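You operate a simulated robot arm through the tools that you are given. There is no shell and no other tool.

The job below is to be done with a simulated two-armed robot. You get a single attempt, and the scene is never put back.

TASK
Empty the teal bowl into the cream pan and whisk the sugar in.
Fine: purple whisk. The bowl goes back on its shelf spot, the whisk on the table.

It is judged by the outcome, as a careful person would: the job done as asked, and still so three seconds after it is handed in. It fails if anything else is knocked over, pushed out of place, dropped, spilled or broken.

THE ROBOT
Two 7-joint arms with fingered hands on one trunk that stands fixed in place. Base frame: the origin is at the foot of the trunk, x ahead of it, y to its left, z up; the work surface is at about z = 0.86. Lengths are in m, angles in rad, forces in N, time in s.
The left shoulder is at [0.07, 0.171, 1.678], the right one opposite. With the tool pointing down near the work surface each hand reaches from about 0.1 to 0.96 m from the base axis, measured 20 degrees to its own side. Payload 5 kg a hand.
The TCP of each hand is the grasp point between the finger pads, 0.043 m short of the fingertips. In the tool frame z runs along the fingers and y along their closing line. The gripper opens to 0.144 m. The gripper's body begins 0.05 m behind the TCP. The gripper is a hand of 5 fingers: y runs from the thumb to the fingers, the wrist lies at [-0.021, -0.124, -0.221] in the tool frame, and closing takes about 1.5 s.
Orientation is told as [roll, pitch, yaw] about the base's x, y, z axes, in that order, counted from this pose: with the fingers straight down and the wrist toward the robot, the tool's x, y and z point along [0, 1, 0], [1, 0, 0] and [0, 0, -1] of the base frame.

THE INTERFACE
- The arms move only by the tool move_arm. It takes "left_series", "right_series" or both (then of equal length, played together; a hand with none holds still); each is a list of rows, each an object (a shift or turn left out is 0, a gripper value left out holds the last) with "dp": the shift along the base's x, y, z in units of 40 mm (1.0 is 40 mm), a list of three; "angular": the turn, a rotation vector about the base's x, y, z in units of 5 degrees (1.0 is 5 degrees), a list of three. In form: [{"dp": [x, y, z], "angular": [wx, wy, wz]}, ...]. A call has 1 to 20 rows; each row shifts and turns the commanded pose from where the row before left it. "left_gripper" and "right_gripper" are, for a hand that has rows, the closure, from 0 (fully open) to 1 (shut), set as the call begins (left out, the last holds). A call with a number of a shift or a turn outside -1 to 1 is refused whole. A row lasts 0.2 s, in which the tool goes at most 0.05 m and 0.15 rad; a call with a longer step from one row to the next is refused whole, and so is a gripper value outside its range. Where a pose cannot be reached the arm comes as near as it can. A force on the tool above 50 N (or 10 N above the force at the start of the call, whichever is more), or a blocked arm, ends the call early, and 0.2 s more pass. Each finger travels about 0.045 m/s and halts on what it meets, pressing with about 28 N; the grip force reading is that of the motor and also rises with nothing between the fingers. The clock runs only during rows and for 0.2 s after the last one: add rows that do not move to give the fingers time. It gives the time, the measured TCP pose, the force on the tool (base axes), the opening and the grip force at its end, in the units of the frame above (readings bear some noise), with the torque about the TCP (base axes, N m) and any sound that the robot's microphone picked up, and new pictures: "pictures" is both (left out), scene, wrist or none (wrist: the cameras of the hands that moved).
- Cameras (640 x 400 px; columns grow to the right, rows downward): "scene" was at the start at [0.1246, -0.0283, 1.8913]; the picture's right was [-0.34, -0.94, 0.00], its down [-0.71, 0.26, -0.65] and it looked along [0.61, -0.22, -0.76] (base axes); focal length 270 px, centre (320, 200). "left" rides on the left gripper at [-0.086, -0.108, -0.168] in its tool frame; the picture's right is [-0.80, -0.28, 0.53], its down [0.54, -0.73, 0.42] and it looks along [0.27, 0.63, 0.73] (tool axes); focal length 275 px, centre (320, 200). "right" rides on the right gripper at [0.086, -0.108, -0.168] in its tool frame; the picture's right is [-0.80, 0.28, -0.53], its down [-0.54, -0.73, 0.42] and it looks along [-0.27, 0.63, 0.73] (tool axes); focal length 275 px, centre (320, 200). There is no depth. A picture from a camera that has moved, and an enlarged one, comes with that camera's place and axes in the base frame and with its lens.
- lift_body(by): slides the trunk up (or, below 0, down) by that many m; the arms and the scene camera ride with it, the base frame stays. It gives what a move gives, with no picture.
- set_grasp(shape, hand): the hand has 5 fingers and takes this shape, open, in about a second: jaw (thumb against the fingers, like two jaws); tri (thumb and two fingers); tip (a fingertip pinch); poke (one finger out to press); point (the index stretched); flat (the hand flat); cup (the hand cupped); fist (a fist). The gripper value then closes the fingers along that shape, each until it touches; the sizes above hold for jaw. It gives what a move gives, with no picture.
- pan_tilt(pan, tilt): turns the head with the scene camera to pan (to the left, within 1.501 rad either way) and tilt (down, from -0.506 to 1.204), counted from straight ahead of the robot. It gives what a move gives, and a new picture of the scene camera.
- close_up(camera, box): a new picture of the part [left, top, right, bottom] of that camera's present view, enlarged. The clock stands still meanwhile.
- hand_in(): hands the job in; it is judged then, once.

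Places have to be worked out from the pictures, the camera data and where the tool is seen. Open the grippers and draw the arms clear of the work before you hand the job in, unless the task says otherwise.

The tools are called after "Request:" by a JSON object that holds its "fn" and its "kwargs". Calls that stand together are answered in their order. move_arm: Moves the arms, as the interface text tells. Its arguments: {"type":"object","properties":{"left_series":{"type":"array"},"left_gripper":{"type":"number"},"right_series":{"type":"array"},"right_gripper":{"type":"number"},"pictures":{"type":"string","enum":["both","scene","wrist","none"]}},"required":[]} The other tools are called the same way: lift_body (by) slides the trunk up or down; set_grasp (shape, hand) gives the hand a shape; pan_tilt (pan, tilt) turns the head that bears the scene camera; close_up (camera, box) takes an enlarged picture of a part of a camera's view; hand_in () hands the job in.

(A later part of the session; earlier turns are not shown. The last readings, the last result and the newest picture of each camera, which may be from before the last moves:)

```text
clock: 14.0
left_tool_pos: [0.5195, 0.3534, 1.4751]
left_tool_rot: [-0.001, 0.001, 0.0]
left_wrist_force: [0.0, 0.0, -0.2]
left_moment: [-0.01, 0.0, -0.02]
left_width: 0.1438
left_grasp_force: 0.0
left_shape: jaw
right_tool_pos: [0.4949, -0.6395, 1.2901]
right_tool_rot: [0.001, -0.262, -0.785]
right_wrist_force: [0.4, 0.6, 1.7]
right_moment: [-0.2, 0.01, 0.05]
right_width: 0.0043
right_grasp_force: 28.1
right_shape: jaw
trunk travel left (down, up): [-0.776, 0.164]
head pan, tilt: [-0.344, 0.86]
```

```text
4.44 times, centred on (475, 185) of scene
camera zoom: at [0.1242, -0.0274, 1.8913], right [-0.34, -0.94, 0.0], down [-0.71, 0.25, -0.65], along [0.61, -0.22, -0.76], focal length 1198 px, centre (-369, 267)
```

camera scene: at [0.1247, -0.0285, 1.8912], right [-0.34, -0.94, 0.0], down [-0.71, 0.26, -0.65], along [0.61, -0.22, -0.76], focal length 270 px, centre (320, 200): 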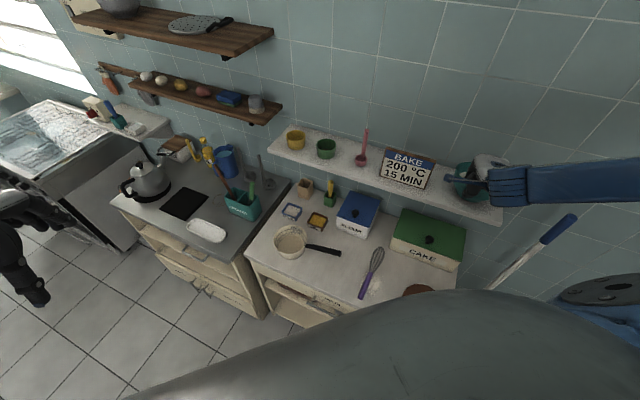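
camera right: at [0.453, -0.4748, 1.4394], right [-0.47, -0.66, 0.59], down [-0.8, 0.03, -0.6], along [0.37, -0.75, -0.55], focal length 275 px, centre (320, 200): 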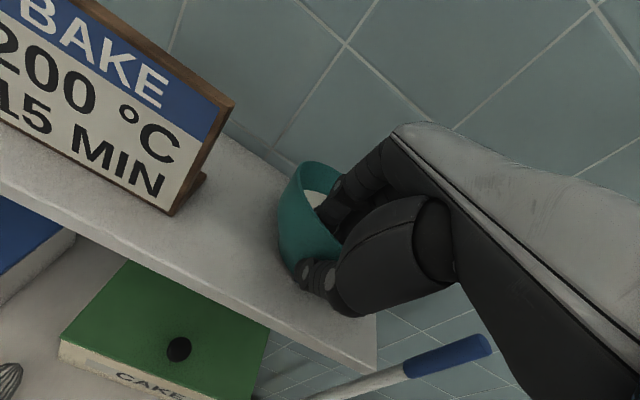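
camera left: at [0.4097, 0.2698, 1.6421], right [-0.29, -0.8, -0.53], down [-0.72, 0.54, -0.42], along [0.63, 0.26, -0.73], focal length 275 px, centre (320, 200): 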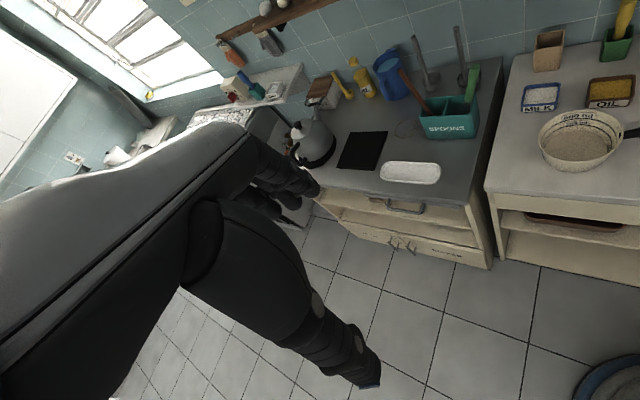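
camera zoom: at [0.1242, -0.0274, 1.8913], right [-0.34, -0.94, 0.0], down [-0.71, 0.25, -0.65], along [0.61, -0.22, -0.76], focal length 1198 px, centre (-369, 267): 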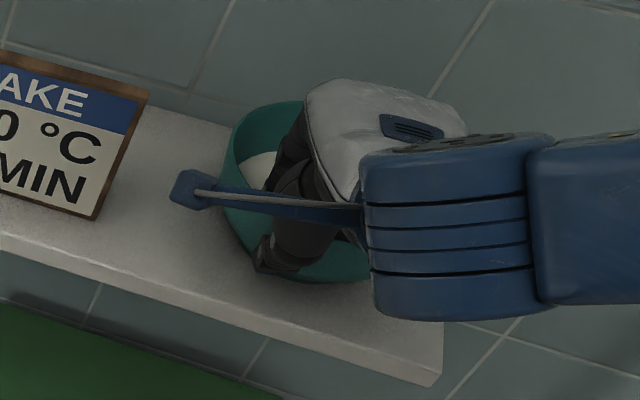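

The bowl is back down and nearly flat. The droop scaled with load (0.18 N·m gave about 7°, 0.31 N·m gave about 12°), so I'll regrip about 2 cm deeper and counter-rotate on the lift. First I open to 0.7 and sink the hand along the wall.

Request:
{"fn": "move_arm", "kwargs": {"right_series": [{"dp": [0, 0, 0]}, {"dp": [0, 0, 0]}, {"dp": [0, 0, 0]}, {"dp": [0, 0, 0]}], "right_gripper": 0.7, "pictures": "none"}}

Request:
{"fn": "close_up", "kwargs": {"camera": "right", "box": [200, 120, 440, 330]}}

Request:
{"fn": "close_up", "kwargs": {"camera": "scene", "box": [430, 140, 520, 230]}}

```text
clock: 15.0
left_tool_pos: [0.5196, 0.3529, 1.4761]
left_tool_rot: [0.001, 0.0, 0.001]
left_wrist_force: [-0.3, 0.1, 0.3]
left_moment: [0.03, 0.04, 0.04]
left_width: 0.1438
left_grasp_force: 0.0
left_shape: jaw
right_tool_pos: [0.496, -0.6404, 1.2908]
right_tool_rot: [0.0, -0.262, -0.787]
right_wrist_force: [-0.2, -0.2, -0.1]
right_moment: [-0.01, -0.01, -0.01]
right_width: 0.0426
right_grasp_force: 0.0
right_shape: jaw
trunk travel left (down, up): [-0.776, 0.164]
head pan, tilt: [-0.344, 0.86]
```

```text
1.90 times, centred on (320, 225) of right
camera zoom: at [0.4524, -0.4752, 1.424], right [-0.47, -0.66, 0.59], down [-0.8, 0.03, -0.6], along [0.37, -0.75, -0.55], focal length 524 px, centre (320, 152)
```

zoom: 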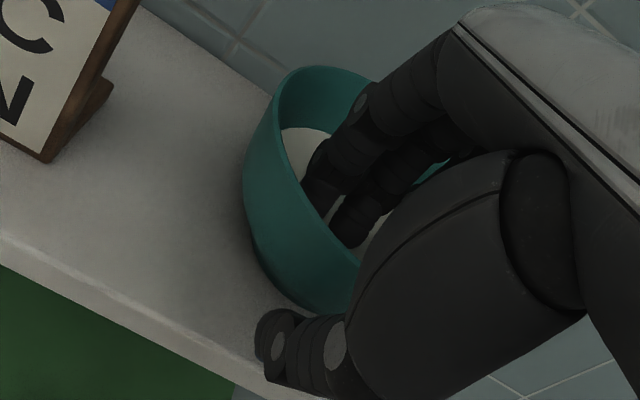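

```text
4.44 times, centred on (475, 185) of scene
camera zoom: at [0.1244, -0.0283, 1.8913], right [-0.34, -0.94, 0.0], down [-0.71, 0.26, -0.65], along [0.61, -0.22, -0.76], focal length 1198 px, centre (-369, 267)
```

zoom: 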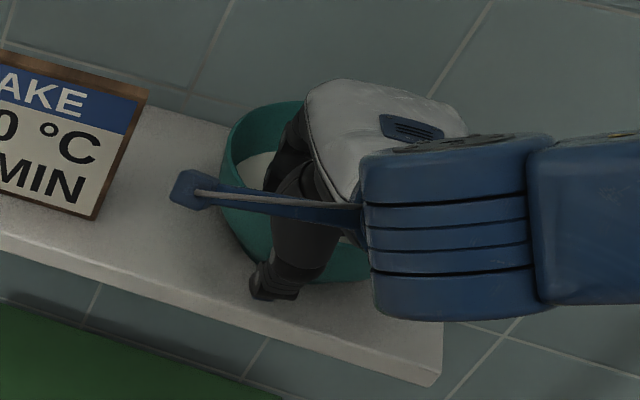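

The bowl sits flat and free. I sink the hand 18 mm (plus 5 mm toward the wall to follow the slope), watching the force.

Request:
{"fn": "move_arm", "kwargs": {"right_series": [{"dp": [0.05, -0.05, -0.23]}, {"dp": [0.05, -0.05, -0.23]}, {"dp": [0, 0, 0]}], "pictures": "none"}}

Request:
{"fn": "close_up", "kwargs": {"camera": "right", "box": [200, 120, 440, 330]}}

```text
clock: 15.8
left_tool_pos: [0.5195, 0.3532, 1.4759]
left_tool_rot: [-0.003, 0.002, 0.0]
left_wrist_force: [-0.4, -0.1, 0.3]
left_moment: [0.0, -0.01, -0.01]
left_width: 0.1435
left_grasp_force: 0.0
left_shape: jaw
right_tool_pos: [0.5007, -0.6425, 1.2724]
right_tool_rot: [-0.001, -0.262, -0.785]
right_wrist_force: [-1.1, 1.1, 6.1]
right_moment: [0.17, 0.13, -0.03]
right_width: 0.0432
right_grasp_force: 0.1
right_shape: jaw
trunk travel left (down, up): [-0.776, 0.164]
head pan, tilt: [-0.344, 0.86]
```

```text
1.90 times, centred on (320, 225) of right
camera zoom: at [0.4559, -0.478, 1.4059], right [-0.47, -0.66, 0.59], down [-0.8, 0.03, -0.6], along [0.37, -0.75, -0.54], focal length 524 px, centre (320, 152)
```

zoom: 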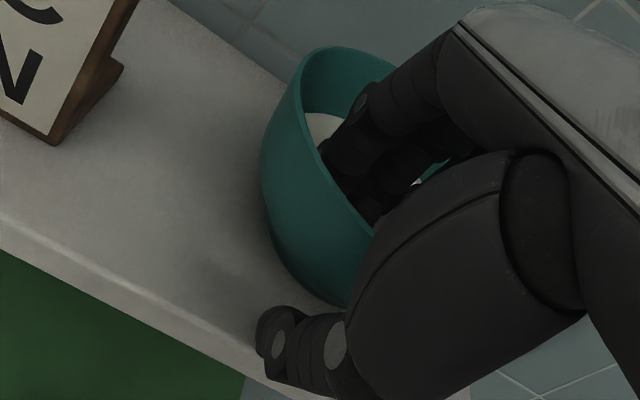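

There is now 6 N pushing up on the hand, so something on the thumb side touches. I look from the scene camera before going on.

Request:
{"fn": "close_up", "kwargs": {"camera": "scene", "box": [430, 140, 520, 230]}}

Request:
{"fn": "close_up", "kwargs": {"camera": "right", "box": [260, 150, 400, 270]}}

```text
4.44 times, centred on (475, 185) of scene
camera zoom: at [0.1235, -0.0272, 1.8914], right [-0.34, -0.94, 0.0], down [-0.71, 0.25, -0.65], along [0.61, -0.22, -0.76], focal length 1198 px, centre (-369, 267)
```

zoom: 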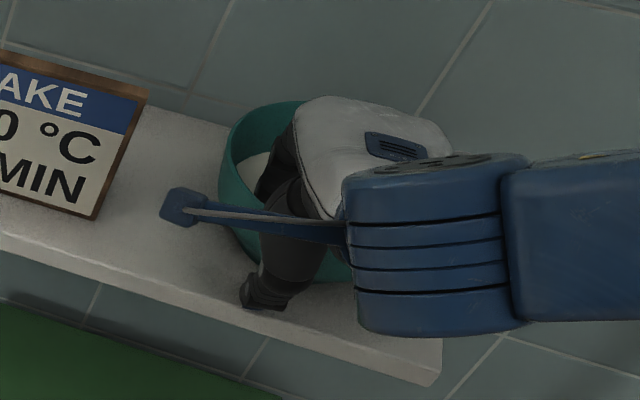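

```text
3.33 times, centred on (330, 210) of right
camera zoom: at [0.4559, -0.478, 1.4059], right [-0.47, -0.66, 0.59], down [-0.8, 0.03, -0.6], along [0.37, -0.75, -0.54], focal length 918 px, centre (287, 167)
```

zoom: 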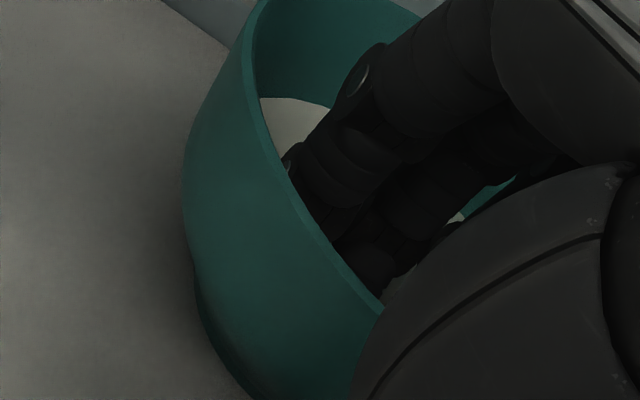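

The thumb tip, right over the shelf's front edge, is most likely resting on the shelf. I raise the hand 7 mm to free it and check the force.

Request:
{"fn": "move_arm", "kwargs": {"right_series": [{"dp": [0, 0, 0.18]}, {"dp": [0, 0, 0]}], "pictures": "none"}}

```text
clock: 16.4
left_tool_pos: [0.5202, 0.3528, 1.4758]
left_tool_rot: [-0.003, 0.001, 0.0]
left_wrist_force: [-1.0, -0.9, -0.3]
left_moment: [-0.03, -0.04, -0.01]
left_width: 0.1438
left_grasp_force: 0.0
left_shape: jaw
right_tool_pos: [0.4987, -0.6435, 1.2785]
right_tool_rot: [0.001, -0.263, -0.787]
right_wrist_force: [-0.3, 0.4, 0.3]
right_moment: [0.02, 0.0, 0.03]
right_width: 0.0431
right_grasp_force: 0.0
right_shape: jaw
trunk travel left (down, up): [-0.776, 0.164]
head pan, tilt: [-0.344, 0.86]
```

Free again at z=1.2785. I close fully here.

Request:
{"fn": "move_arm", "kwargs": {"right_series": [{"dp": [0, 0, 0]}, {"dp": [0, 0, 0]}, {"dp": [0, 0, 0]}, {"dp": [0, 0, 0]}, {"dp": [0, 0, 0]}, {"dp": [0, 0, 0]}], "right_gripper": 1.0, "pictures": "none"}}

Request:
{"fn": "close_up", "kwargs": {"camera": "right", "box": [200, 120, 440, 330]}}

Request:
{"fn": "close_up", "kwargs": {"camera": "scene", "box": [430, 140, 520, 230]}}

```text
clock: 17.8
left_tool_pos: [0.5191, 0.353, 1.4761]
left_tool_rot: [0.0, 0.002, 0.0]
left_wrist_force: [-0.7, 0.1, 0.0]
left_moment: [-0.02, -0.03, 0.02]
left_width: 0.1436
left_grasp_force: 0.0
left_shape: jaw
right_tool_pos: [0.4997, -0.644, 1.2783]
right_tool_rot: [0.001, -0.26, -0.785]
right_wrist_force: [0.1, 0.6, -0.1]
right_moment: [-0.05, 0.0, 0.02]
right_width: 0.0048
right_grasp_force: 28.0
right_shape: jaw
trunk travel left (down, up): [-0.776, 0.164]
head pan, tilt: [-0.344, 0.86]
```

```text
1.90 times, centred on (320, 225) of right
camera zoom: at [0.4565, -0.4782, 1.4124], right [-0.47, -0.66, 0.59], down [-0.8, 0.03, -0.6], along [0.37, -0.75, -0.55], focal length 524 px, centre (320, 152)
```

zoom: 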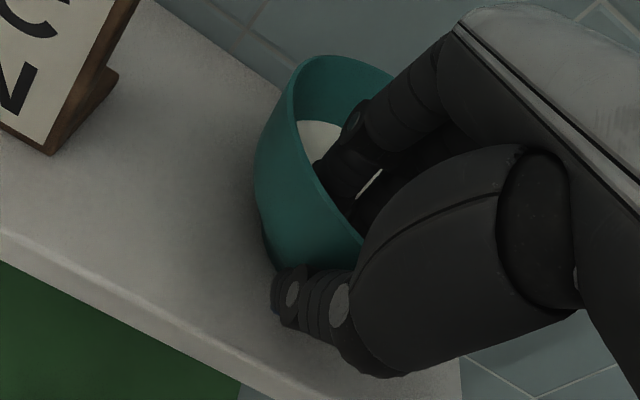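

```text
4.44 times, centred on (475, 185) of scene
camera zoom: at [0.1245, -0.0281, 1.8913], right [-0.34, -0.94, 0.0], down [-0.71, 0.25, -0.65], along [0.61, -0.22, -0.76], focal length 1198 px, centre (-369, 267)
```

zoom: 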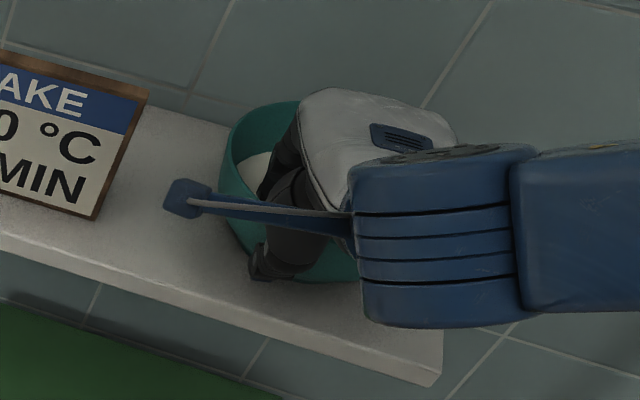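

Gripped again with the bowl flat. Now I rotate the hand about 8° back (raising the far side) with a slight lift, to preload the grip against the droop.

Request:
{"fn": "move_arm", "kwargs": {"right_series": [{"dp": [0, 0, 0.05], "angular": [-0.4, -0.4, 0]}, {"dp": [0, 0, 0.05], "angular": [-0.4, -0.4, 0]}, {"dp": [0, 0, 0.05], "angular": [-0.4, -0.4, 0]}, {"dp": [0, 0, 0]}], "pictures": "none"}}

Request:
{"fn": "close_up", "kwargs": {"camera": "right", "box": [200, 120, 440, 330]}}

Request:
{"fn": "close_up", "kwargs": {"camera": "scene", "box": [430, 140, 520, 230]}}

```text
clock: 18.8
left_tool_pos: [0.5211, 0.3527, 1.4754]
left_tool_rot: [0.0, 0.0, 0.001]
left_wrist_force: [0.1, -0.2, -0.1]
left_moment: [0.01, 0.04, 0.0]
left_width: 0.1438
left_grasp_force: 0.1
left_shape: jaw
right_tool_pos: [0.501, -0.6434, 1.2841]
right_tool_rot: [-0.001, -0.409, -0.785]
right_wrist_force: [-0.6, 0.0, -4.0]
right_moment: [0.17, 0.1, -0.02]
right_width: 0.0053
right_grasp_force: 27.8
right_shape: jaw
trunk travel left (down, up): [-0.776, 0.164]
head pan, tilt: [-0.344, 0.86]
```

```text
1.90 times, centred on (320, 225) of right
camera zoom: at [0.4437, -0.4665, 1.3949], right [-0.53, -0.6, 0.6], down [-0.74, -0.03, -0.68], along [0.42, -0.8, -0.42], focal length 524 px, centre (320, 152)
```

zoom: 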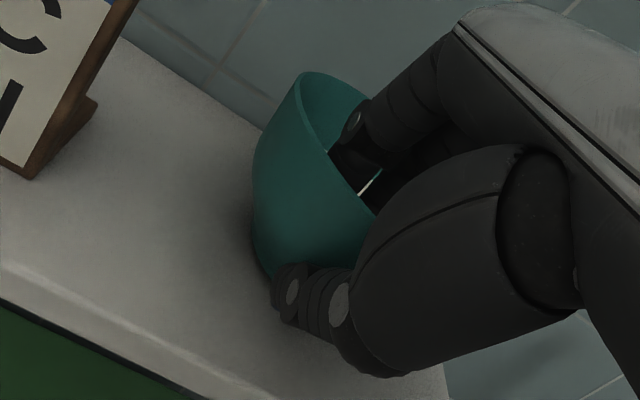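

```text
4.44 times, centred on (475, 185) of scene
camera zoom: at [0.1248, -0.0287, 1.8912], right [-0.34, -0.94, 0.0], down [-0.71, 0.26, -0.65], along [0.61, -0.22, -0.76], focal length 1198 px, centre (-369, 267)
```

zoom: 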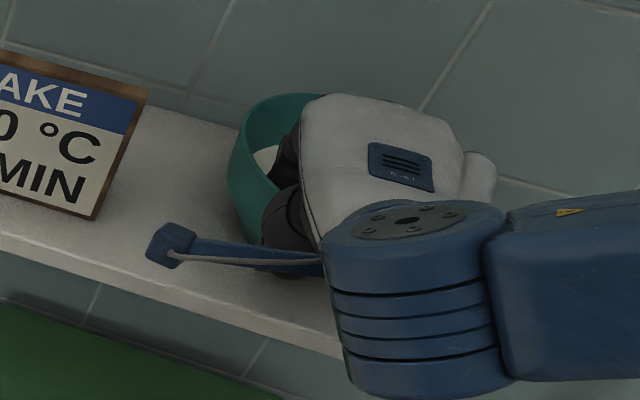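

The hand carries 4 N and the far side is rising with it. I go on lifting in small steps with a bit more counter-rotation.

Request:
{"fn": "move_arm", "kwargs": {"right_series": [{"dp": [0, 0, 0.1], "angular": [-0.35, -0.35, 0]}, {"dp": [0, 0, 0.1], "angular": [-0.35, -0.35, 0]}, {"dp": [0, 0, 0.1], "angular": [0, 0, 0]}, {"dp": [0, 0, 0]}], "pictures": "none"}}

Request:
{"fn": "close_up", "kwargs": {"camera": "right", "box": [200, 120, 440, 330]}}

Request:
{"fn": "close_up", "kwargs": {"camera": "scene", "box": [430, 140, 520, 230]}}

```text
clock: 19.8
left_tool_pos: [0.5202, 0.3538, 1.4742]
left_tool_rot: [0.0, 0.003, 0.0]
left_wrist_force: [0.8, 0.3, 0.1]
left_moment: [0.02, 0.0, 0.02]
left_width: 0.1437
left_grasp_force: 0.0
left_shape: jaw
right_tool_pos: [0.4994, -0.6444, 1.2969]
right_tool_rot: [0.001, -0.495, -0.786]
right_wrist_force: [-0.3, -0.4, -5.6]
right_moment: [0.34, 0.16, -0.03]
right_width: 0.0053
right_grasp_force: 28.2
right_shape: jaw
trunk travel left (down, up): [-0.776, 0.164]
head pan, tilt: [-0.344, 0.86]
```

```text
1.90 times, centred on (320, 225) of right
camera zoom: at [0.4374, -0.46, 1.3922], right [-0.57, -0.56, 0.61], down [-0.69, -0.07, -0.72], along [0.45, -0.82, -0.35], focal length 524 px, centre (320, 152)
```

zoom: 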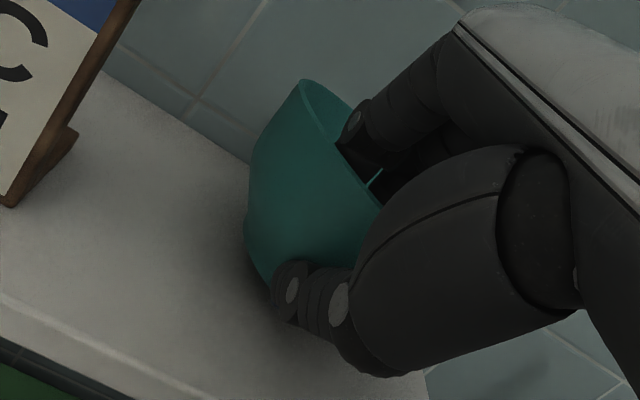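

```text
4.44 times, centred on (475, 185) of scene
camera zoom: at [0.1248, -0.0287, 1.8912], right [-0.34, -0.94, 0.0], down [-0.71, 0.26, -0.65], along [0.61, -0.22, -0.76], focal length 1198 px, centre (-369, 267)
```

zoom: 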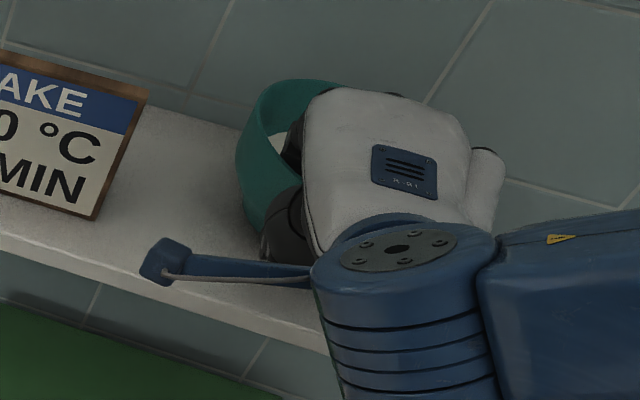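

Comparing the scene pictures, far and near rim have both risen about 2 cm, so the bowl is level and nearly all its weight (5.6 N) is on the hand. I lift another 2 cm straight up and recheck.

Request:
{"fn": "move_arm", "kwargs": {"right_series": [{"dp": [0, 0, 0.15]}, {"dp": [0, 0, 0.2]}, {"dp": [0, 0, 0.15]}, {"dp": [0, 0, 0]}]}}

Request:
{"fn": "close_up", "kwargs": {"camera": "right", "box": [200, 120, 440, 330]}}

Request:
{"fn": "close_up", "kwargs": {"camera": "scene", "box": [430, 140, 520, 230]}}

```text
clock: 20.8
left_tool_pos: [0.5207, 0.351, 1.4748]
left_tool_rot: [0.001, 0.002, 0.0]
left_wrist_force: [-0.1, 0.2, -0.7]
left_moment: [-0.01, 0.02, -0.02]
left_width: 0.1438
left_grasp_force: 0.1
left_shape: jaw
right_tool_pos: [0.4996, -0.6445, 1.3162]
right_tool_rot: [0.0, -0.494, -0.786]
right_wrist_force: [0.1, 0.2, -4.3]
right_moment: [0.32, 0.16, 0.0]
right_width: 0.0052
right_grasp_force: 28.2
right_shape: jaw
trunk travel left (down, up): [-0.776, 0.164]
head pan, tilt: [-0.344, 0.86]
camera scene: at [0.1251, -0.029, 1.8912], right [-0.34, -0.94, 0.0], down [-0.71, 0.26, -0.65], along [0.61, -0.22, -0.76], focal length 270 px, centre (320, 200)
camera right: at [0.4376, -0.4604, 1.4125], right [-0.57, -0.56, 0.6], down [-0.69, -0.07, -0.72], along [0.45, -0.82, -0.35], focal length 275 px, centre (320, 200)
```

scene: 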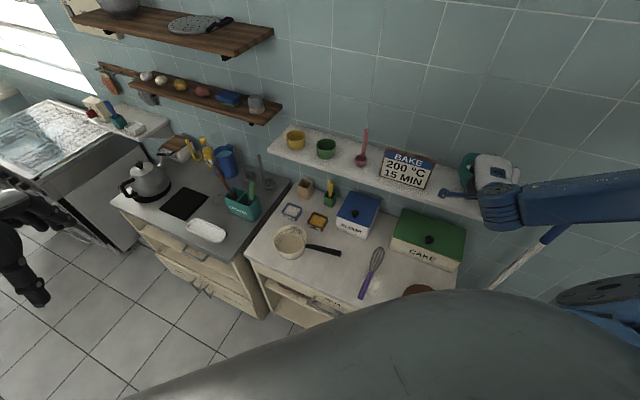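
right: 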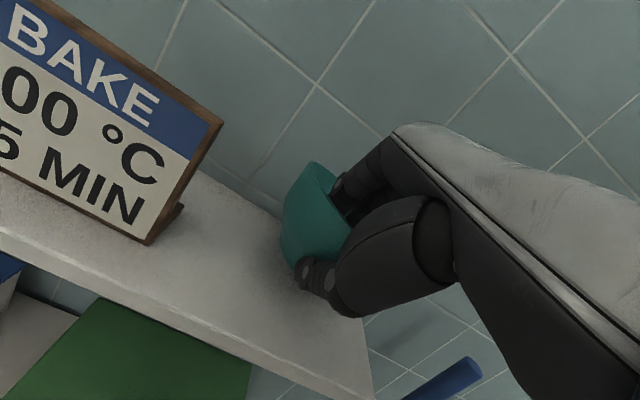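

```text
1.90 times, centred on (320, 225) of right
camera zoom: at [0.4376, -0.4604, 1.4125], right [-0.57, -0.56, 0.6], down [-0.69, -0.07, -0.72], along [0.45, -0.82, -0.35], focal length 524 px, centre (320, 152)
```

zoom: 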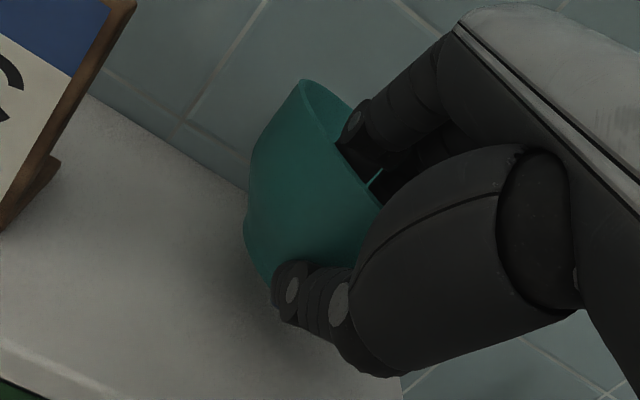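

```text
4.44 times, centred on (475, 185) of scene
camera zoom: at [0.1251, -0.029, 1.8912], right [-0.34, -0.94, 0.0], down [-0.71, 0.26, -0.65], along [0.61, -0.22, -0.76], focal length 1198 px, centre (-369, 267)
```

zoom: 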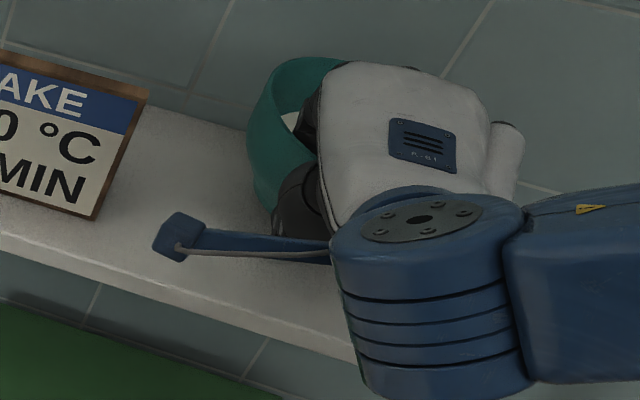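

In the hand camera the bowl looks identical after the extra lift, so it is airborne and rigidly held (about 4.4 N, centre of mass about 2.6 cm right of the pinch). It seems rolled slightly right side down, so I level it by about 6° about the hand's forward axis while raising 2 cm more.

Request:
{"fn": "move_arm", "kwargs": {"right_series": [{"dp": [0, 0, 0.15], "angular": [-0.28, 0.28, 0]}, {"dp": [0, 0, 0.2], "angular": [-0.28, 0.28, 0]}, {"dp": [0, 0, 0.15], "angular": [-0.28, 0.28, 0]}, {"dp": [0, 0, 0]}], "pictures": "none"}}

Request:
{"fn": "close_up", "kwargs": {"camera": "right", "box": [200, 120, 440, 330]}}

Request:
{"fn": "close_up", "kwargs": {"camera": "scene", "box": [430, 130, 520, 220]}}

```text
clock: 21.8
left_tool_pos: [0.5205, 0.3513, 1.4758]
left_tool_rot: [0.0, 0.002, 0.001]
left_wrist_force: [-0.3, -0.2, -0.3]
left_moment: [0.01, -0.01, -0.08]
left_width: 0.1435
left_grasp_force: 0.0
left_shape: jaw
right_tool_pos: [0.4998, -0.6438, 1.3358]
right_tool_rot: [-0.118, -0.491, -0.73]
right_wrist_force: [-0.4, -0.3, -4.6]
right_moment: [0.28, 0.14, -0.02]
right_width: 0.0049
right_grasp_force: 28.7
right_shape: jaw
trunk travel left (down, up): [-0.776, 0.164]
head pan, tilt: [-0.344, 0.86]
```

```text
1.90 times, centred on (320, 225) of right
camera zoom: at [0.4443, -0.4534, 1.4231], right [-0.52, -0.51, 0.68], down [-0.74, -0.13, -0.66], along [0.42, -0.85, -0.32], focal length 524 px, centre (320, 152)
```

zoom: 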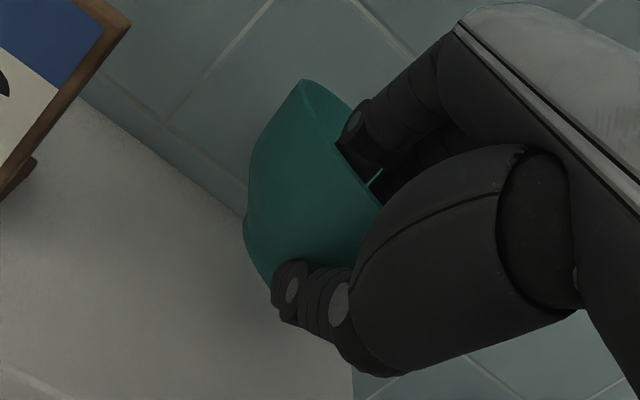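

```text
4.44 times, centred on (475, 175) of scene
camera zoom: at [0.1249, -0.0289, 1.8912], right [-0.34, -0.94, 0.0], down [-0.71, 0.26, -0.65], along [0.61, -0.22, -0.76], focal length 1198 px, centre (-369, 311)
```

zoom: 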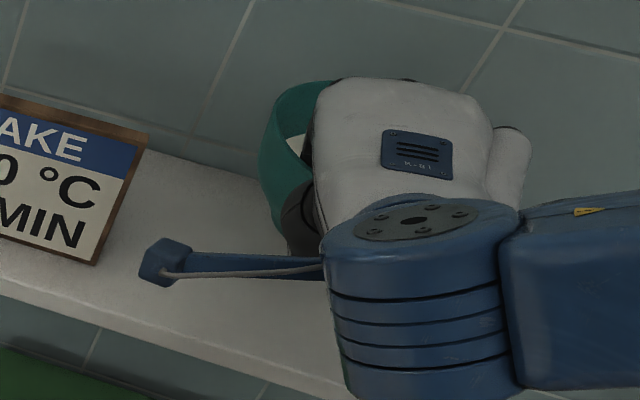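

The bowl is held rigidly. Fitting its rim in the hand camera suggests the far side is still about 6° low, so I tilt back another 6°, then raise the trunk a little to give the right arm room when drawing the bowl off the shelf.

Request:
{"fn": "move_arm", "kwargs": {"right_series": [{"dp": [0, 0, 0.05], "angular": [-0.28, -0.28, 0]}, {"dp": [0, 0, 0.05], "angular": [-0.28, -0.28, 0]}, {"dp": [0, 0, 0.05], "angular": [-0.28, -0.28, 0]}, {"dp": [0, 0, 0]}], "pictures": "none"}}

Request:
{"fn": "lift_body", "kwargs": {"by": 0.02}}

Request:
{"fn": "close_up", "kwargs": {"camera": "right", "box": [200, 120, 440, 330]}}

Request:
{"fn": "close_up", "kwargs": {"camera": "scene", "box": [410, 120, 530, 230]}}

```text
clock: 22.8
left_tool_pos: [0.5198, 0.3521, 1.4744]
left_tool_rot: [0.0, 0.002, 0.0]
left_wrist_force: [0.2, 0.4, 0.3]
left_moment: [0.01, 0.01, 0.01]
left_width: 0.1437
left_grasp_force: 0.0
left_shape: jaw
right_tool_pos: [0.5007, -0.6432, 1.3426]
right_tool_rot: [-0.126, -0.595, -0.725]
right_wrist_force: [0.1, -0.2, -5.0]
right_moment: [0.34, 0.12, -0.01]
right_width: 0.005
right_grasp_force: 28.0
right_shape: jaw
trunk travel left (down, up): [-0.776, 0.164]
head pan, tilt: [-0.344, 0.86]
```

```text
clock: 23.5
left_tool_pos: [0.5197, 0.3523, 1.4969]
left_tool_rot: [0.0, 0.001, -0.001]
left_wrist_force: [-0.3, 0.2, -0.1]
left_moment: [0.02, 0.0, 0.02]
left_width: 0.1438
left_grasp_force: 0.0
left_shape: jaw
right_tool_pos: [0.5001, -0.6435, 1.3634]
right_tool_rot: [-0.125, -0.594, -0.726]
right_wrist_force: [0.3, -1.6, -5.3]
right_moment: [0.34, 0.14, -0.01]
right_width: 0.0051
right_grasp_force: 27.6
right_shape: jaw
trunk travel left (down, up): [-0.796, 0.144]
head pan, tilt: [-0.344, 0.86]
```

```text
1.90 times, centred on (320, 225) of right
camera zoom: at [0.4383, -0.4476, 1.4305], right [-0.57, -0.46, 0.68], down [-0.69, -0.17, -0.7], along [0.44, -0.87, -0.22], focal length 524 px, centre (320, 152)
```

zoom: 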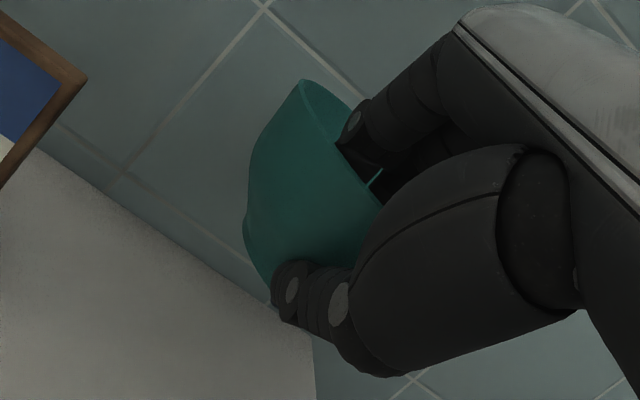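

```text
3.64 times, centred on (470, 175) of scene
camera zoom: at [0.1242, -0.0286, 1.9112], right [-0.34, -0.94, 0.0], down [-0.71, 0.26, -0.65], along [0.61, -0.22, -0.76], focal length 980 px, centre (-226, 291)
```

zoom: 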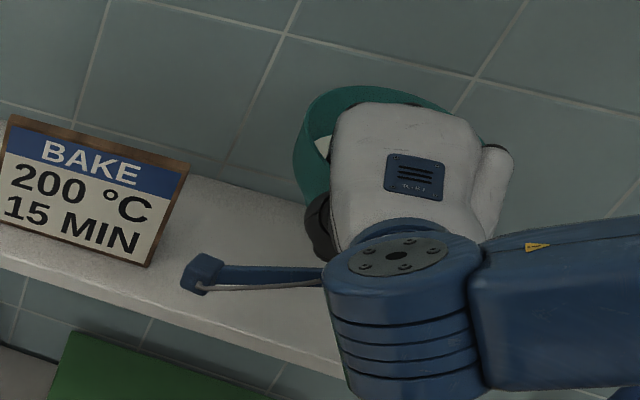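

The bowl stays steady in the grip while the trunk moves. I raise the trunk a further 0.12 m.

Request:
{"fn": "lift_body", "kwargs": {"by": 0.12}}

```text
clock: 25.0
left_tool_pos: [0.5209, 0.3526, 1.6151]
left_tool_rot: [0.0, 0.0, 0.001]
left_wrist_force: [0.2, 0.5, 0.1]
left_moment: [-0.01, 0.01, -0.03]
left_width: 0.1438
left_grasp_force: 0.1
left_shape: jaw
right_tool_pos: [0.5, -0.6436, 1.4821]
right_tool_rot: [-0.125, -0.595, -0.726]
right_wrist_force: [0.6, -0.1, -4.8]
right_moment: [0.32, 0.14, 0.01]
right_width: 0.0052
right_grasp_force: 27.7
right_shape: jaw
trunk travel left (down, up): [-0.916, 0.024]
head pan, tilt: [-0.344, 0.86]
```

Steady (about 4.9 N). Now I draw the bowl straight out from the wall and down a little, clear of the BAKE sign, in small smooth steps, and turn the left hand's camera toward the pan.

Request:
{"fn": "move_arm", "kwargs": {"right_series": [{"dp": [-0.2, 0.2, -0.2]}, {"dp": [-0.35, 0.35, -0.4]}, {"dp": [-0.35, 0.35, -0.4]}, {"dp": [-0.35, 0.35, -0.4]}, {"dp": [-0.35, 0.35, -0.4]}, {"dp": [-0.35, 0.35, -0.3]}, {"dp": [-0.2, 0.2, -0.1]}, {"dp": [0, 0, 0]}], "left_series": [{"angular": [0, 0, -1]}, {"angular": [0, 0, -1]}, {"angular": [0, 0, -1]}, {"angular": [0, 0, -1]}, {"angular": [0, 0, -1]}, {"angular": [0, 0, -1]}, {"angular": [0, 0, -1]}, {"dp": [0, 0, 0]}]}}

```text
clock: 26.8
left_tool_pos: [0.5203, 0.3525, 1.6164]
left_tool_rot: [0.001, 0.002, -0.611]
left_wrist_force: [-0.4, 0.0, 0.1]
left_moment: [0.01, 0.01, 0.0]
left_width: 0.144
left_grasp_force: 0.1
left_shape: jaw
right_tool_pos: [0.4142, -0.559, 1.3935]
right_tool_rot: [-0.126, -0.596, -0.723]
right_wrist_force: [0.0, -0.4, -5.6]
right_moment: [0.36, 0.15, -0.02]
right_width: 0.0053
right_grasp_force: 27.9
right_shape: jaw
trunk travel left (down, up): [-0.916, 0.024]
head pan, tilt: [-0.344, 0.86]
camera scene: at [0.1253, -0.0289, 2.0312], right [-0.34, -0.94, 0.0], down [-0.71, 0.26, -0.65], along [0.61, -0.22, -0.76], focal length 270 px, centre (320, 200)
camera right: at [0.3531, -0.3619, 1.4621], right [-0.57, -0.46, 0.68], down [-0.69, -0.17, -0.7], along [0.44, -0.87, -0.22], focal length 275 px, centre (320, 200)
camera left: at [0.383, 0.3452, 1.7815], right [-0.69, -0.49, -0.53], down [-0.28, 0.86, -0.42], along [0.66, -0.14, -0.73], focal length 275 px, centre (320, 200)
```

scene: 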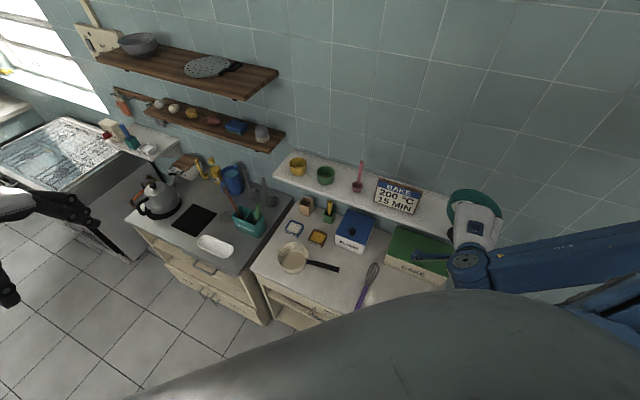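
right: 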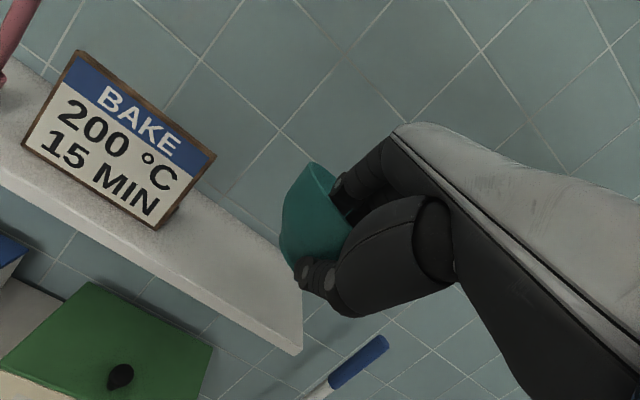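
left: 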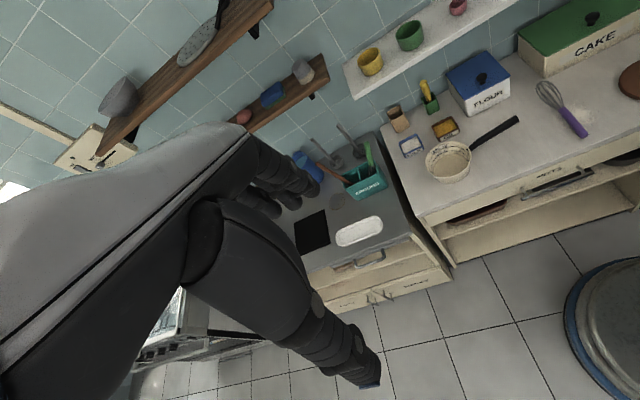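

The bowl is out near the shelf edge, held firm. Next I move left and keep outward while yawing the hand toward the pan.

Request:
{"fn": "move_arm", "kwargs": {"right_series": [{"dp": [0.08, 0.25, -0.05], "angular": [0, 0, 0.5]}, {"dp": [0.15, 0.45, -0.1], "angular": [0, 0, 0.8]}, {"dp": [0.15, 0.45, -0.1], "angular": [0, 0, 0.8]}, {"dp": [0.15, 0.45, -0.1], "angular": [0, 0, 0.8]}, {"dp": [0.15, 0.45, -0.1], "angular": [0, 0, 0.8]}, {"dp": [0.15, 0.45, -0.1], "angular": [0, 0, 0.8]}, {"dp": [0.08, 0.25, -0.05], "angular": [0, 0, 0.5]}, {"dp": [0, 0, 0]}]}}

```text
clock: 28.6
left_tool_pos: [0.5218, 0.3531, 1.6147]
left_tool_rot: [-0.001, 0.002, -0.61]
left_wrist_force: [0.3, 0.2, 0.6]
left_moment: [0.02, -0.01, -0.02]
left_width: 0.1438
left_grasp_force: 0.0
left_shape: jaw
right_tool_pos: [0.4502, -0.4466, 1.3726]
right_tool_rot: [-0.122, -0.595, -0.29]
right_wrist_force: [0.3, 0.4, -4.8]
right_moment: [0.2, 0.26, -0.02]
right_width: 0.0051
right_grasp_force: 28.0
right_shape: jaw
trunk travel left (down, up): [-0.916, 0.024]
head pan, tilt: [-0.344, 0.86]
camera scene: at [0.1248, -0.0287, 2.0312], right [-0.34, -0.94, 0.0], down [-0.71, 0.26, -0.65], along [0.61, -0.22, -0.76], focal length 270 px, centre (320, 200)
camera right: at [0.3115, -0.296, 1.4392], right [-0.32, -0.66, 0.68], down [-0.55, -0.45, -0.7], along [0.77, -0.6, -0.22], focal length 275 px, centre (320, 200)
```

scene: 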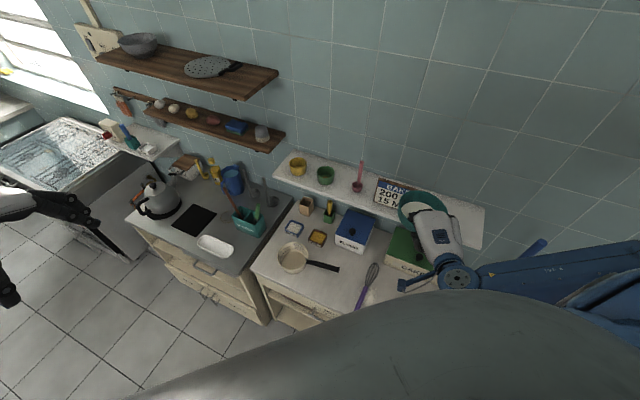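
right: 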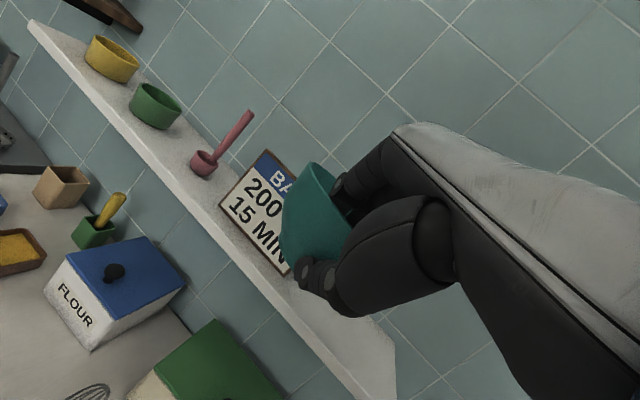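

Clear of the shelf. I check the bowl's level in the scene view before continuing to the pan.

Request:
{"fn": "close_up", "kwargs": {"camera": "scene", "box": [370, 160, 490, 300]}}

```text
2.86 times, centred on (430, 230) of scene
camera zoom: at [0.1248, -0.0287, 2.0312], right [-0.34, -0.94, 0.0], down [-0.71, 0.26, -0.65], along [0.61, -0.22, -0.76], focal length 770 px, centre (6, 114)
```

zoom: 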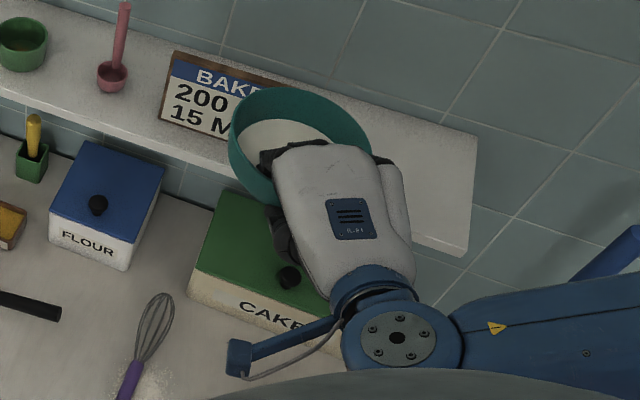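

The bowl is level with its contents well inside. I carry it smoothly to a waiting spot up and left of the pan, turning the hand to face straight ahead.

Request:
{"fn": "move_arm", "kwargs": {"right_series": [{"dp": [0.16, 0.33, -0.09], "angular": [0, 0, 0.11]}, {"dp": [0.16, 0.33, -0.09], "angular": [0, 0, 0.11]}, {"dp": [0.324, 0.653, -0.186], "angular": [0, 0, 0.229]}, {"dp": [0.324, 0.653, -0.186], "angular": [0, 0, 0.229]}, {"dp": [0.324, 0.653, -0.186], "angular": [0, 0, 0.229]}, {"dp": [0.324, 0.653, -0.186], "angular": [0, 0, 0.229]}, {"dp": [0.324, 0.653, -0.186], "angular": [0, 0, 0.229]}, {"dp": [0.324, 0.653, -0.186], "angular": [0, 0, 0.229]}, {"dp": [0.324, 0.653, -0.186], "angular": [0, 0, 0.229]}, {"dp": [0.324, 0.653, -0.186], "angular": [0, 0, 0.229]}, {"dp": [0.324, 0.653, -0.186], "angular": [0, 0, 0.229]}, {"dp": [0.324, 0.653, -0.186], "angular": [0, 0, 0.229]}, {"dp": [0.324, 0.653, -0.186], "angular": [0, 0, 0.229]}, {"dp": [0.324, 0.653, -0.186], "angular": [0, 0, 0.229]}, {"dp": [0.324, 0.653, -0.186], "angular": [0, 0, 0.229]}, {"dp": [0.324, 0.653, -0.186], "angular": [0, 0, 0.229]}, {"dp": [0.324, 0.653, -0.186], "angular": [0, 0, 0.229]}, {"dp": [0.324, 0.653, -0.186], "angular": [0, 0, 0.229]}, {"dp": [0.16, 0.33, -0.09], "angular": [0, 0, 0.11]}, {"dp": [0, 0, 0]}]}}

Request:
{"fn": "close_up", "kwargs": {"camera": "left", "box": [340, 60, 560, 220]}}

```text
clock: 32.5
left_tool_pos: [0.521, 0.3518, 1.6138]
left_tool_rot: [-0.002, 0.003, -0.611]
left_wrist_force: [-0.1, 0.2, -0.8]
left_moment: [0.0, 0.03, 0.01]
left_width: 0.1438
left_grasp_force: 0.0
left_shape: jaw
right_tool_pos: [0.6565, -0.0769, 1.1958]
right_tool_rot: [-0.312, -0.557, 0.19]
right_wrist_force: [0.5, 0.3, -4.7]
right_moment: [0.18, 0.33, -0.01]
right_width: 0.0053
right_grasp_force: 28.0
right_shape: jaw
trunk travel left (down, up): [-0.916, 0.024]
head pan, tilt: [-0.344, 0.86]
stopped in row 19 (right hand): the arm was blocked; the commanded pose is now the measured one
camera scene: at [0.1267, -0.0293, 2.0311], right [-0.34, -0.94, 0.0], down [-0.71, 0.26, -0.65], along [0.61, -0.22, -0.76], focal length 270 px, centre (320, 200)
camera right: at [0.473, 0.0213, 1.2525], right [-0.04, -0.61, 0.79], down [-0.36, -0.73, -0.58], along [0.93, -0.31, -0.19], focal length 275 px, centre (320, 200)
```

scene: 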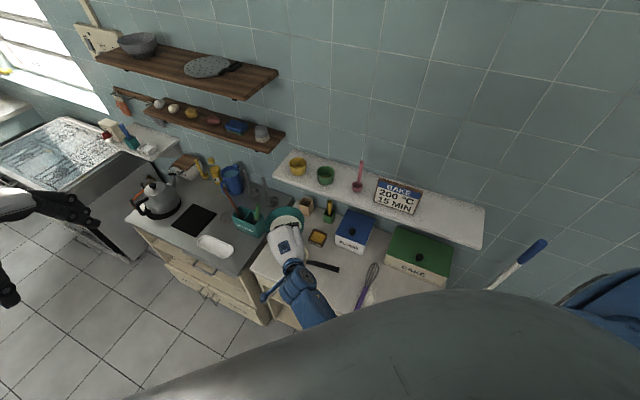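
right: 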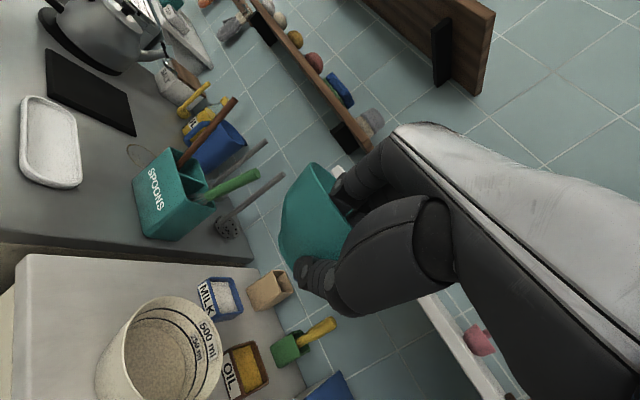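

```text
2.50 times, centred on (450, 140) of left
camera zoom: at [0.3844, 0.3446, 1.7813], right [-0.69, -0.49, -0.53], down [-0.28, 0.86, -0.42], along [0.66, -0.14, -0.73], focal length 688 px, centre (-5, 350)
```

zoom: 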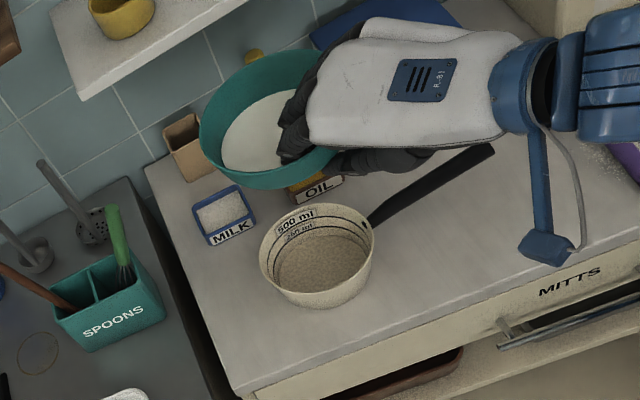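

The arm got blocked near the body's midline, leaving the bowl about 9° low on its left, but its contents are still inside. I level it and yaw further left so the wrist comes back to the right of the hand, a freer posture.

Request:
{"fn": "move_arm", "kwargs": {"right_series": [{"dp": [-0.1, 0, 0.1], "angular": [0.31, 0, 0.6]}, {"dp": [-0.1, 0, 0.1], "angular": [0.31, 0, 0.6]}, {"dp": [-0.1, 0, 0.1], "angular": [0.31, 0, 0.6]}, {"dp": [-0.1, 0, 0.1], "angular": [0.31, 0, 0.6]}, {"dp": [-0.1, 0, 0], "angular": [0.31, 0, 0.6]}, {"dp": [-0.1, 0, 0], "angular": [0.31, 0, 0.6]}, {"dp": [0, 0, 0]}]}}

Request:
{"fn": "close_up", "kwargs": {"camera": "left", "box": [340, 60, 560, 220]}}

```text
clock: 34.1
left_tool_pos: [0.5205, 0.3528, 1.6148]
left_tool_rot: [-0.001, 0.002, -0.611]
left_wrist_force: [0.8, 0.7, -0.3]
left_moment: [0.0, 0.04, -0.01]
left_width: 0.1438
left_grasp_force: 0.0
left_shape: jaw
right_tool_pos: [0.6322, -0.0765, 1.2147]
right_tool_rot: [-0.127, -0.605, 0.405]
right_wrist_force: [-0.6, 0.2, -4.9]
right_moment: [0.0, 0.4, 0.0]
right_width: 0.005
right_grasp_force: 28.3
right_shape: jaw
trunk travel left (down, up): [-0.916, 0.024]
head pan, tilt: [-0.344, 0.86]
camera scene: at [0.1254, -0.0277, 2.0312], right [-0.34, -0.94, 0.0], down [-0.71, 0.25, -0.65], along [0.61, -0.22, -0.76], focal length 270 px, centre (320, 200)
camera right: at [0.4281, -0.0484, 1.2805], right [0.17, -0.71, 0.68], down [-0.13, -0.7, -0.7], along [0.98, 0.03, -0.21], focal length 275 px, centre (320, 200)
```

scene: 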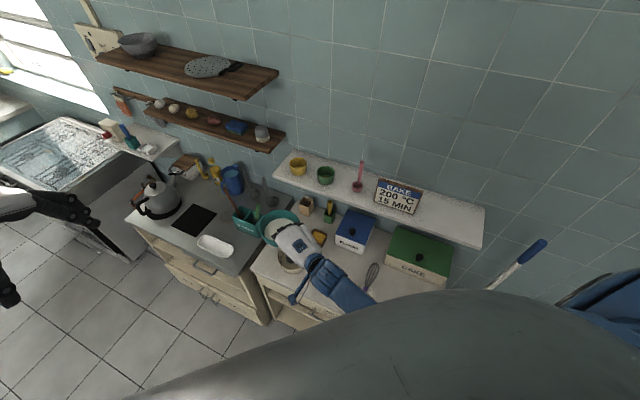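
right: 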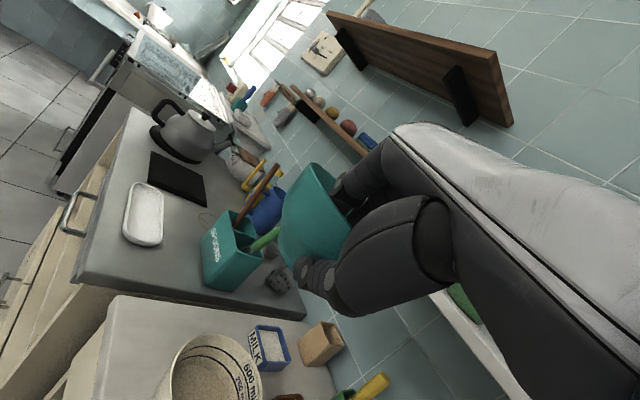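

```text
2.50 times, centred on (450, 140) of left
camera zoom: at [0.3831, 0.346, 1.7814], right [-0.69, -0.49, -0.53], down [-0.28, 0.86, -0.42], along [0.66, -0.14, -0.73], focal length 688 px, centre (-5, 350)
```

zoom: 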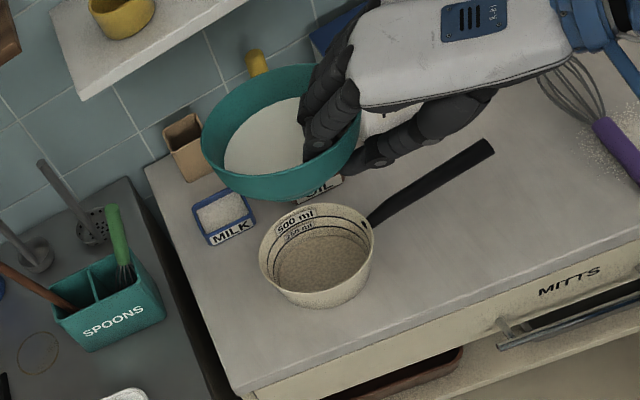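

Level again (roll and pitch match the carry pose) and free. The left camera confirms the pan at [0.743, -0.116, 0.932] and the bowl where I reckoned. I turn 10° more and shift to the pour start, then lower the trunk 0.145 m to bring the bowl down over the pan.

Request:
{"fn": "move_arm", "kwargs": {"right_series": [{"dp": [-0.045, 0.2, 0], "angular": [0, 0, 0.5]}, {"dp": [-0.045, 0.2, 0], "angular": [0, 0, 0.5]}, {"dp": [-0.045, 0.2, 0], "angular": [0, 0, 0.5]}, {"dp": [-0.045, 0.2, 0], "angular": [0, 0, 0.5]}, {"dp": [0, 0, 0]}], "pictures": "none"}}

Request:
{"fn": "lift_body", "kwargs": {"by": -0.1}}

Request:
{"fn": "close_up", "kwargs": {"camera": "left", "box": [340, 60, 600, 240]}}

Request:
{"fn": "close_up", "kwargs": {"camera": "scene", "box": [220, 160, 400, 330]}}

```text
clock: 35.3
left_tool_pos: [0.5202, 0.3537, 1.6144]
left_tool_rot: [-0.001, 0.002, -0.61]
left_wrist_force: [0.4, 0.5, -0.4]
left_moment: [-0.02, 0.01, 0.02]
left_width: 0.1438
left_grasp_force: 0.1
left_shape: jaw
right_tool_pos: [0.6249, -0.0444, 1.2138]
right_tool_rot: [-0.127, -0.607, 0.579]
right_wrist_force: [0.0, -0.6, -5.1]
right_moment: [-0.08, 0.39, -0.01]
right_width: 0.0053
right_grasp_force: 28.5
right_shape: jaw
trunk travel left (down, up): [-0.916, 0.024]
head pan, tilt: [-0.344, 0.86]
```

```text
clock: 36.6
left_tool_pos: [0.52, 0.3521, 1.5145]
left_tool_rot: [-0.003, 0.003, -0.611]
left_wrist_force: [0.7, -0.9, 0.7]
left_moment: [0.02, -0.01, 0.02]
left_width: 0.1436
left_grasp_force: 0.1
left_shape: jaw
right_tool_pos: [0.6249, -0.0433, 1.1146]
right_tool_rot: [-0.126, -0.606, 0.578]
right_wrist_force: [-0.8, 0.2, -4.9]
right_moment: [-0.07, 0.34, 0.02]
right_width: 0.0052
right_grasp_force: 28.2
right_shape: jaw
trunk travel left (down, up): [-0.816, 0.124]
head pan, tilt: [-0.344, 0.86]
```

```text
2.22 times, centred on (470, 150) of left
camera zoom: at [0.383, 0.3458, 1.6816], right [-0.69, -0.49, -0.53], down [-0.28, 0.86, -0.42], along [0.67, -0.14, -0.73], focal length 612 px, centre (-13, 311)
```

zoom: 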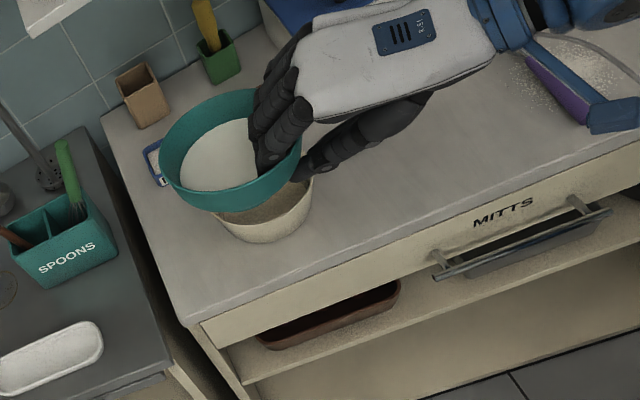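

```text
2.35 times, centred on (310, 245) of scene
camera zoom: at [0.1253, -0.028, 1.9313], right [-0.34, -0.94, 0.0], down [-0.71, 0.25, -0.65], along [0.61, -0.22, -0.76], focal length 634 px, centre (344, 94)
```

zoom: 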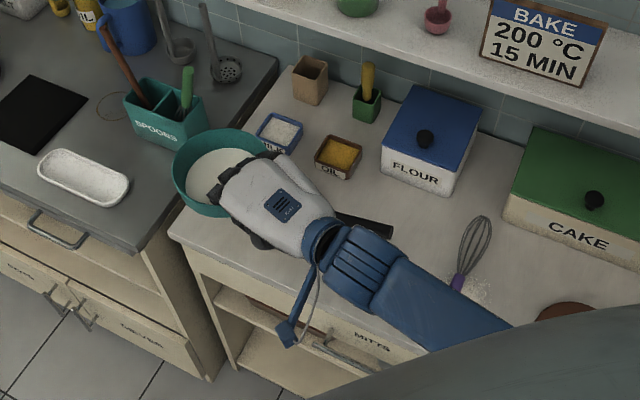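

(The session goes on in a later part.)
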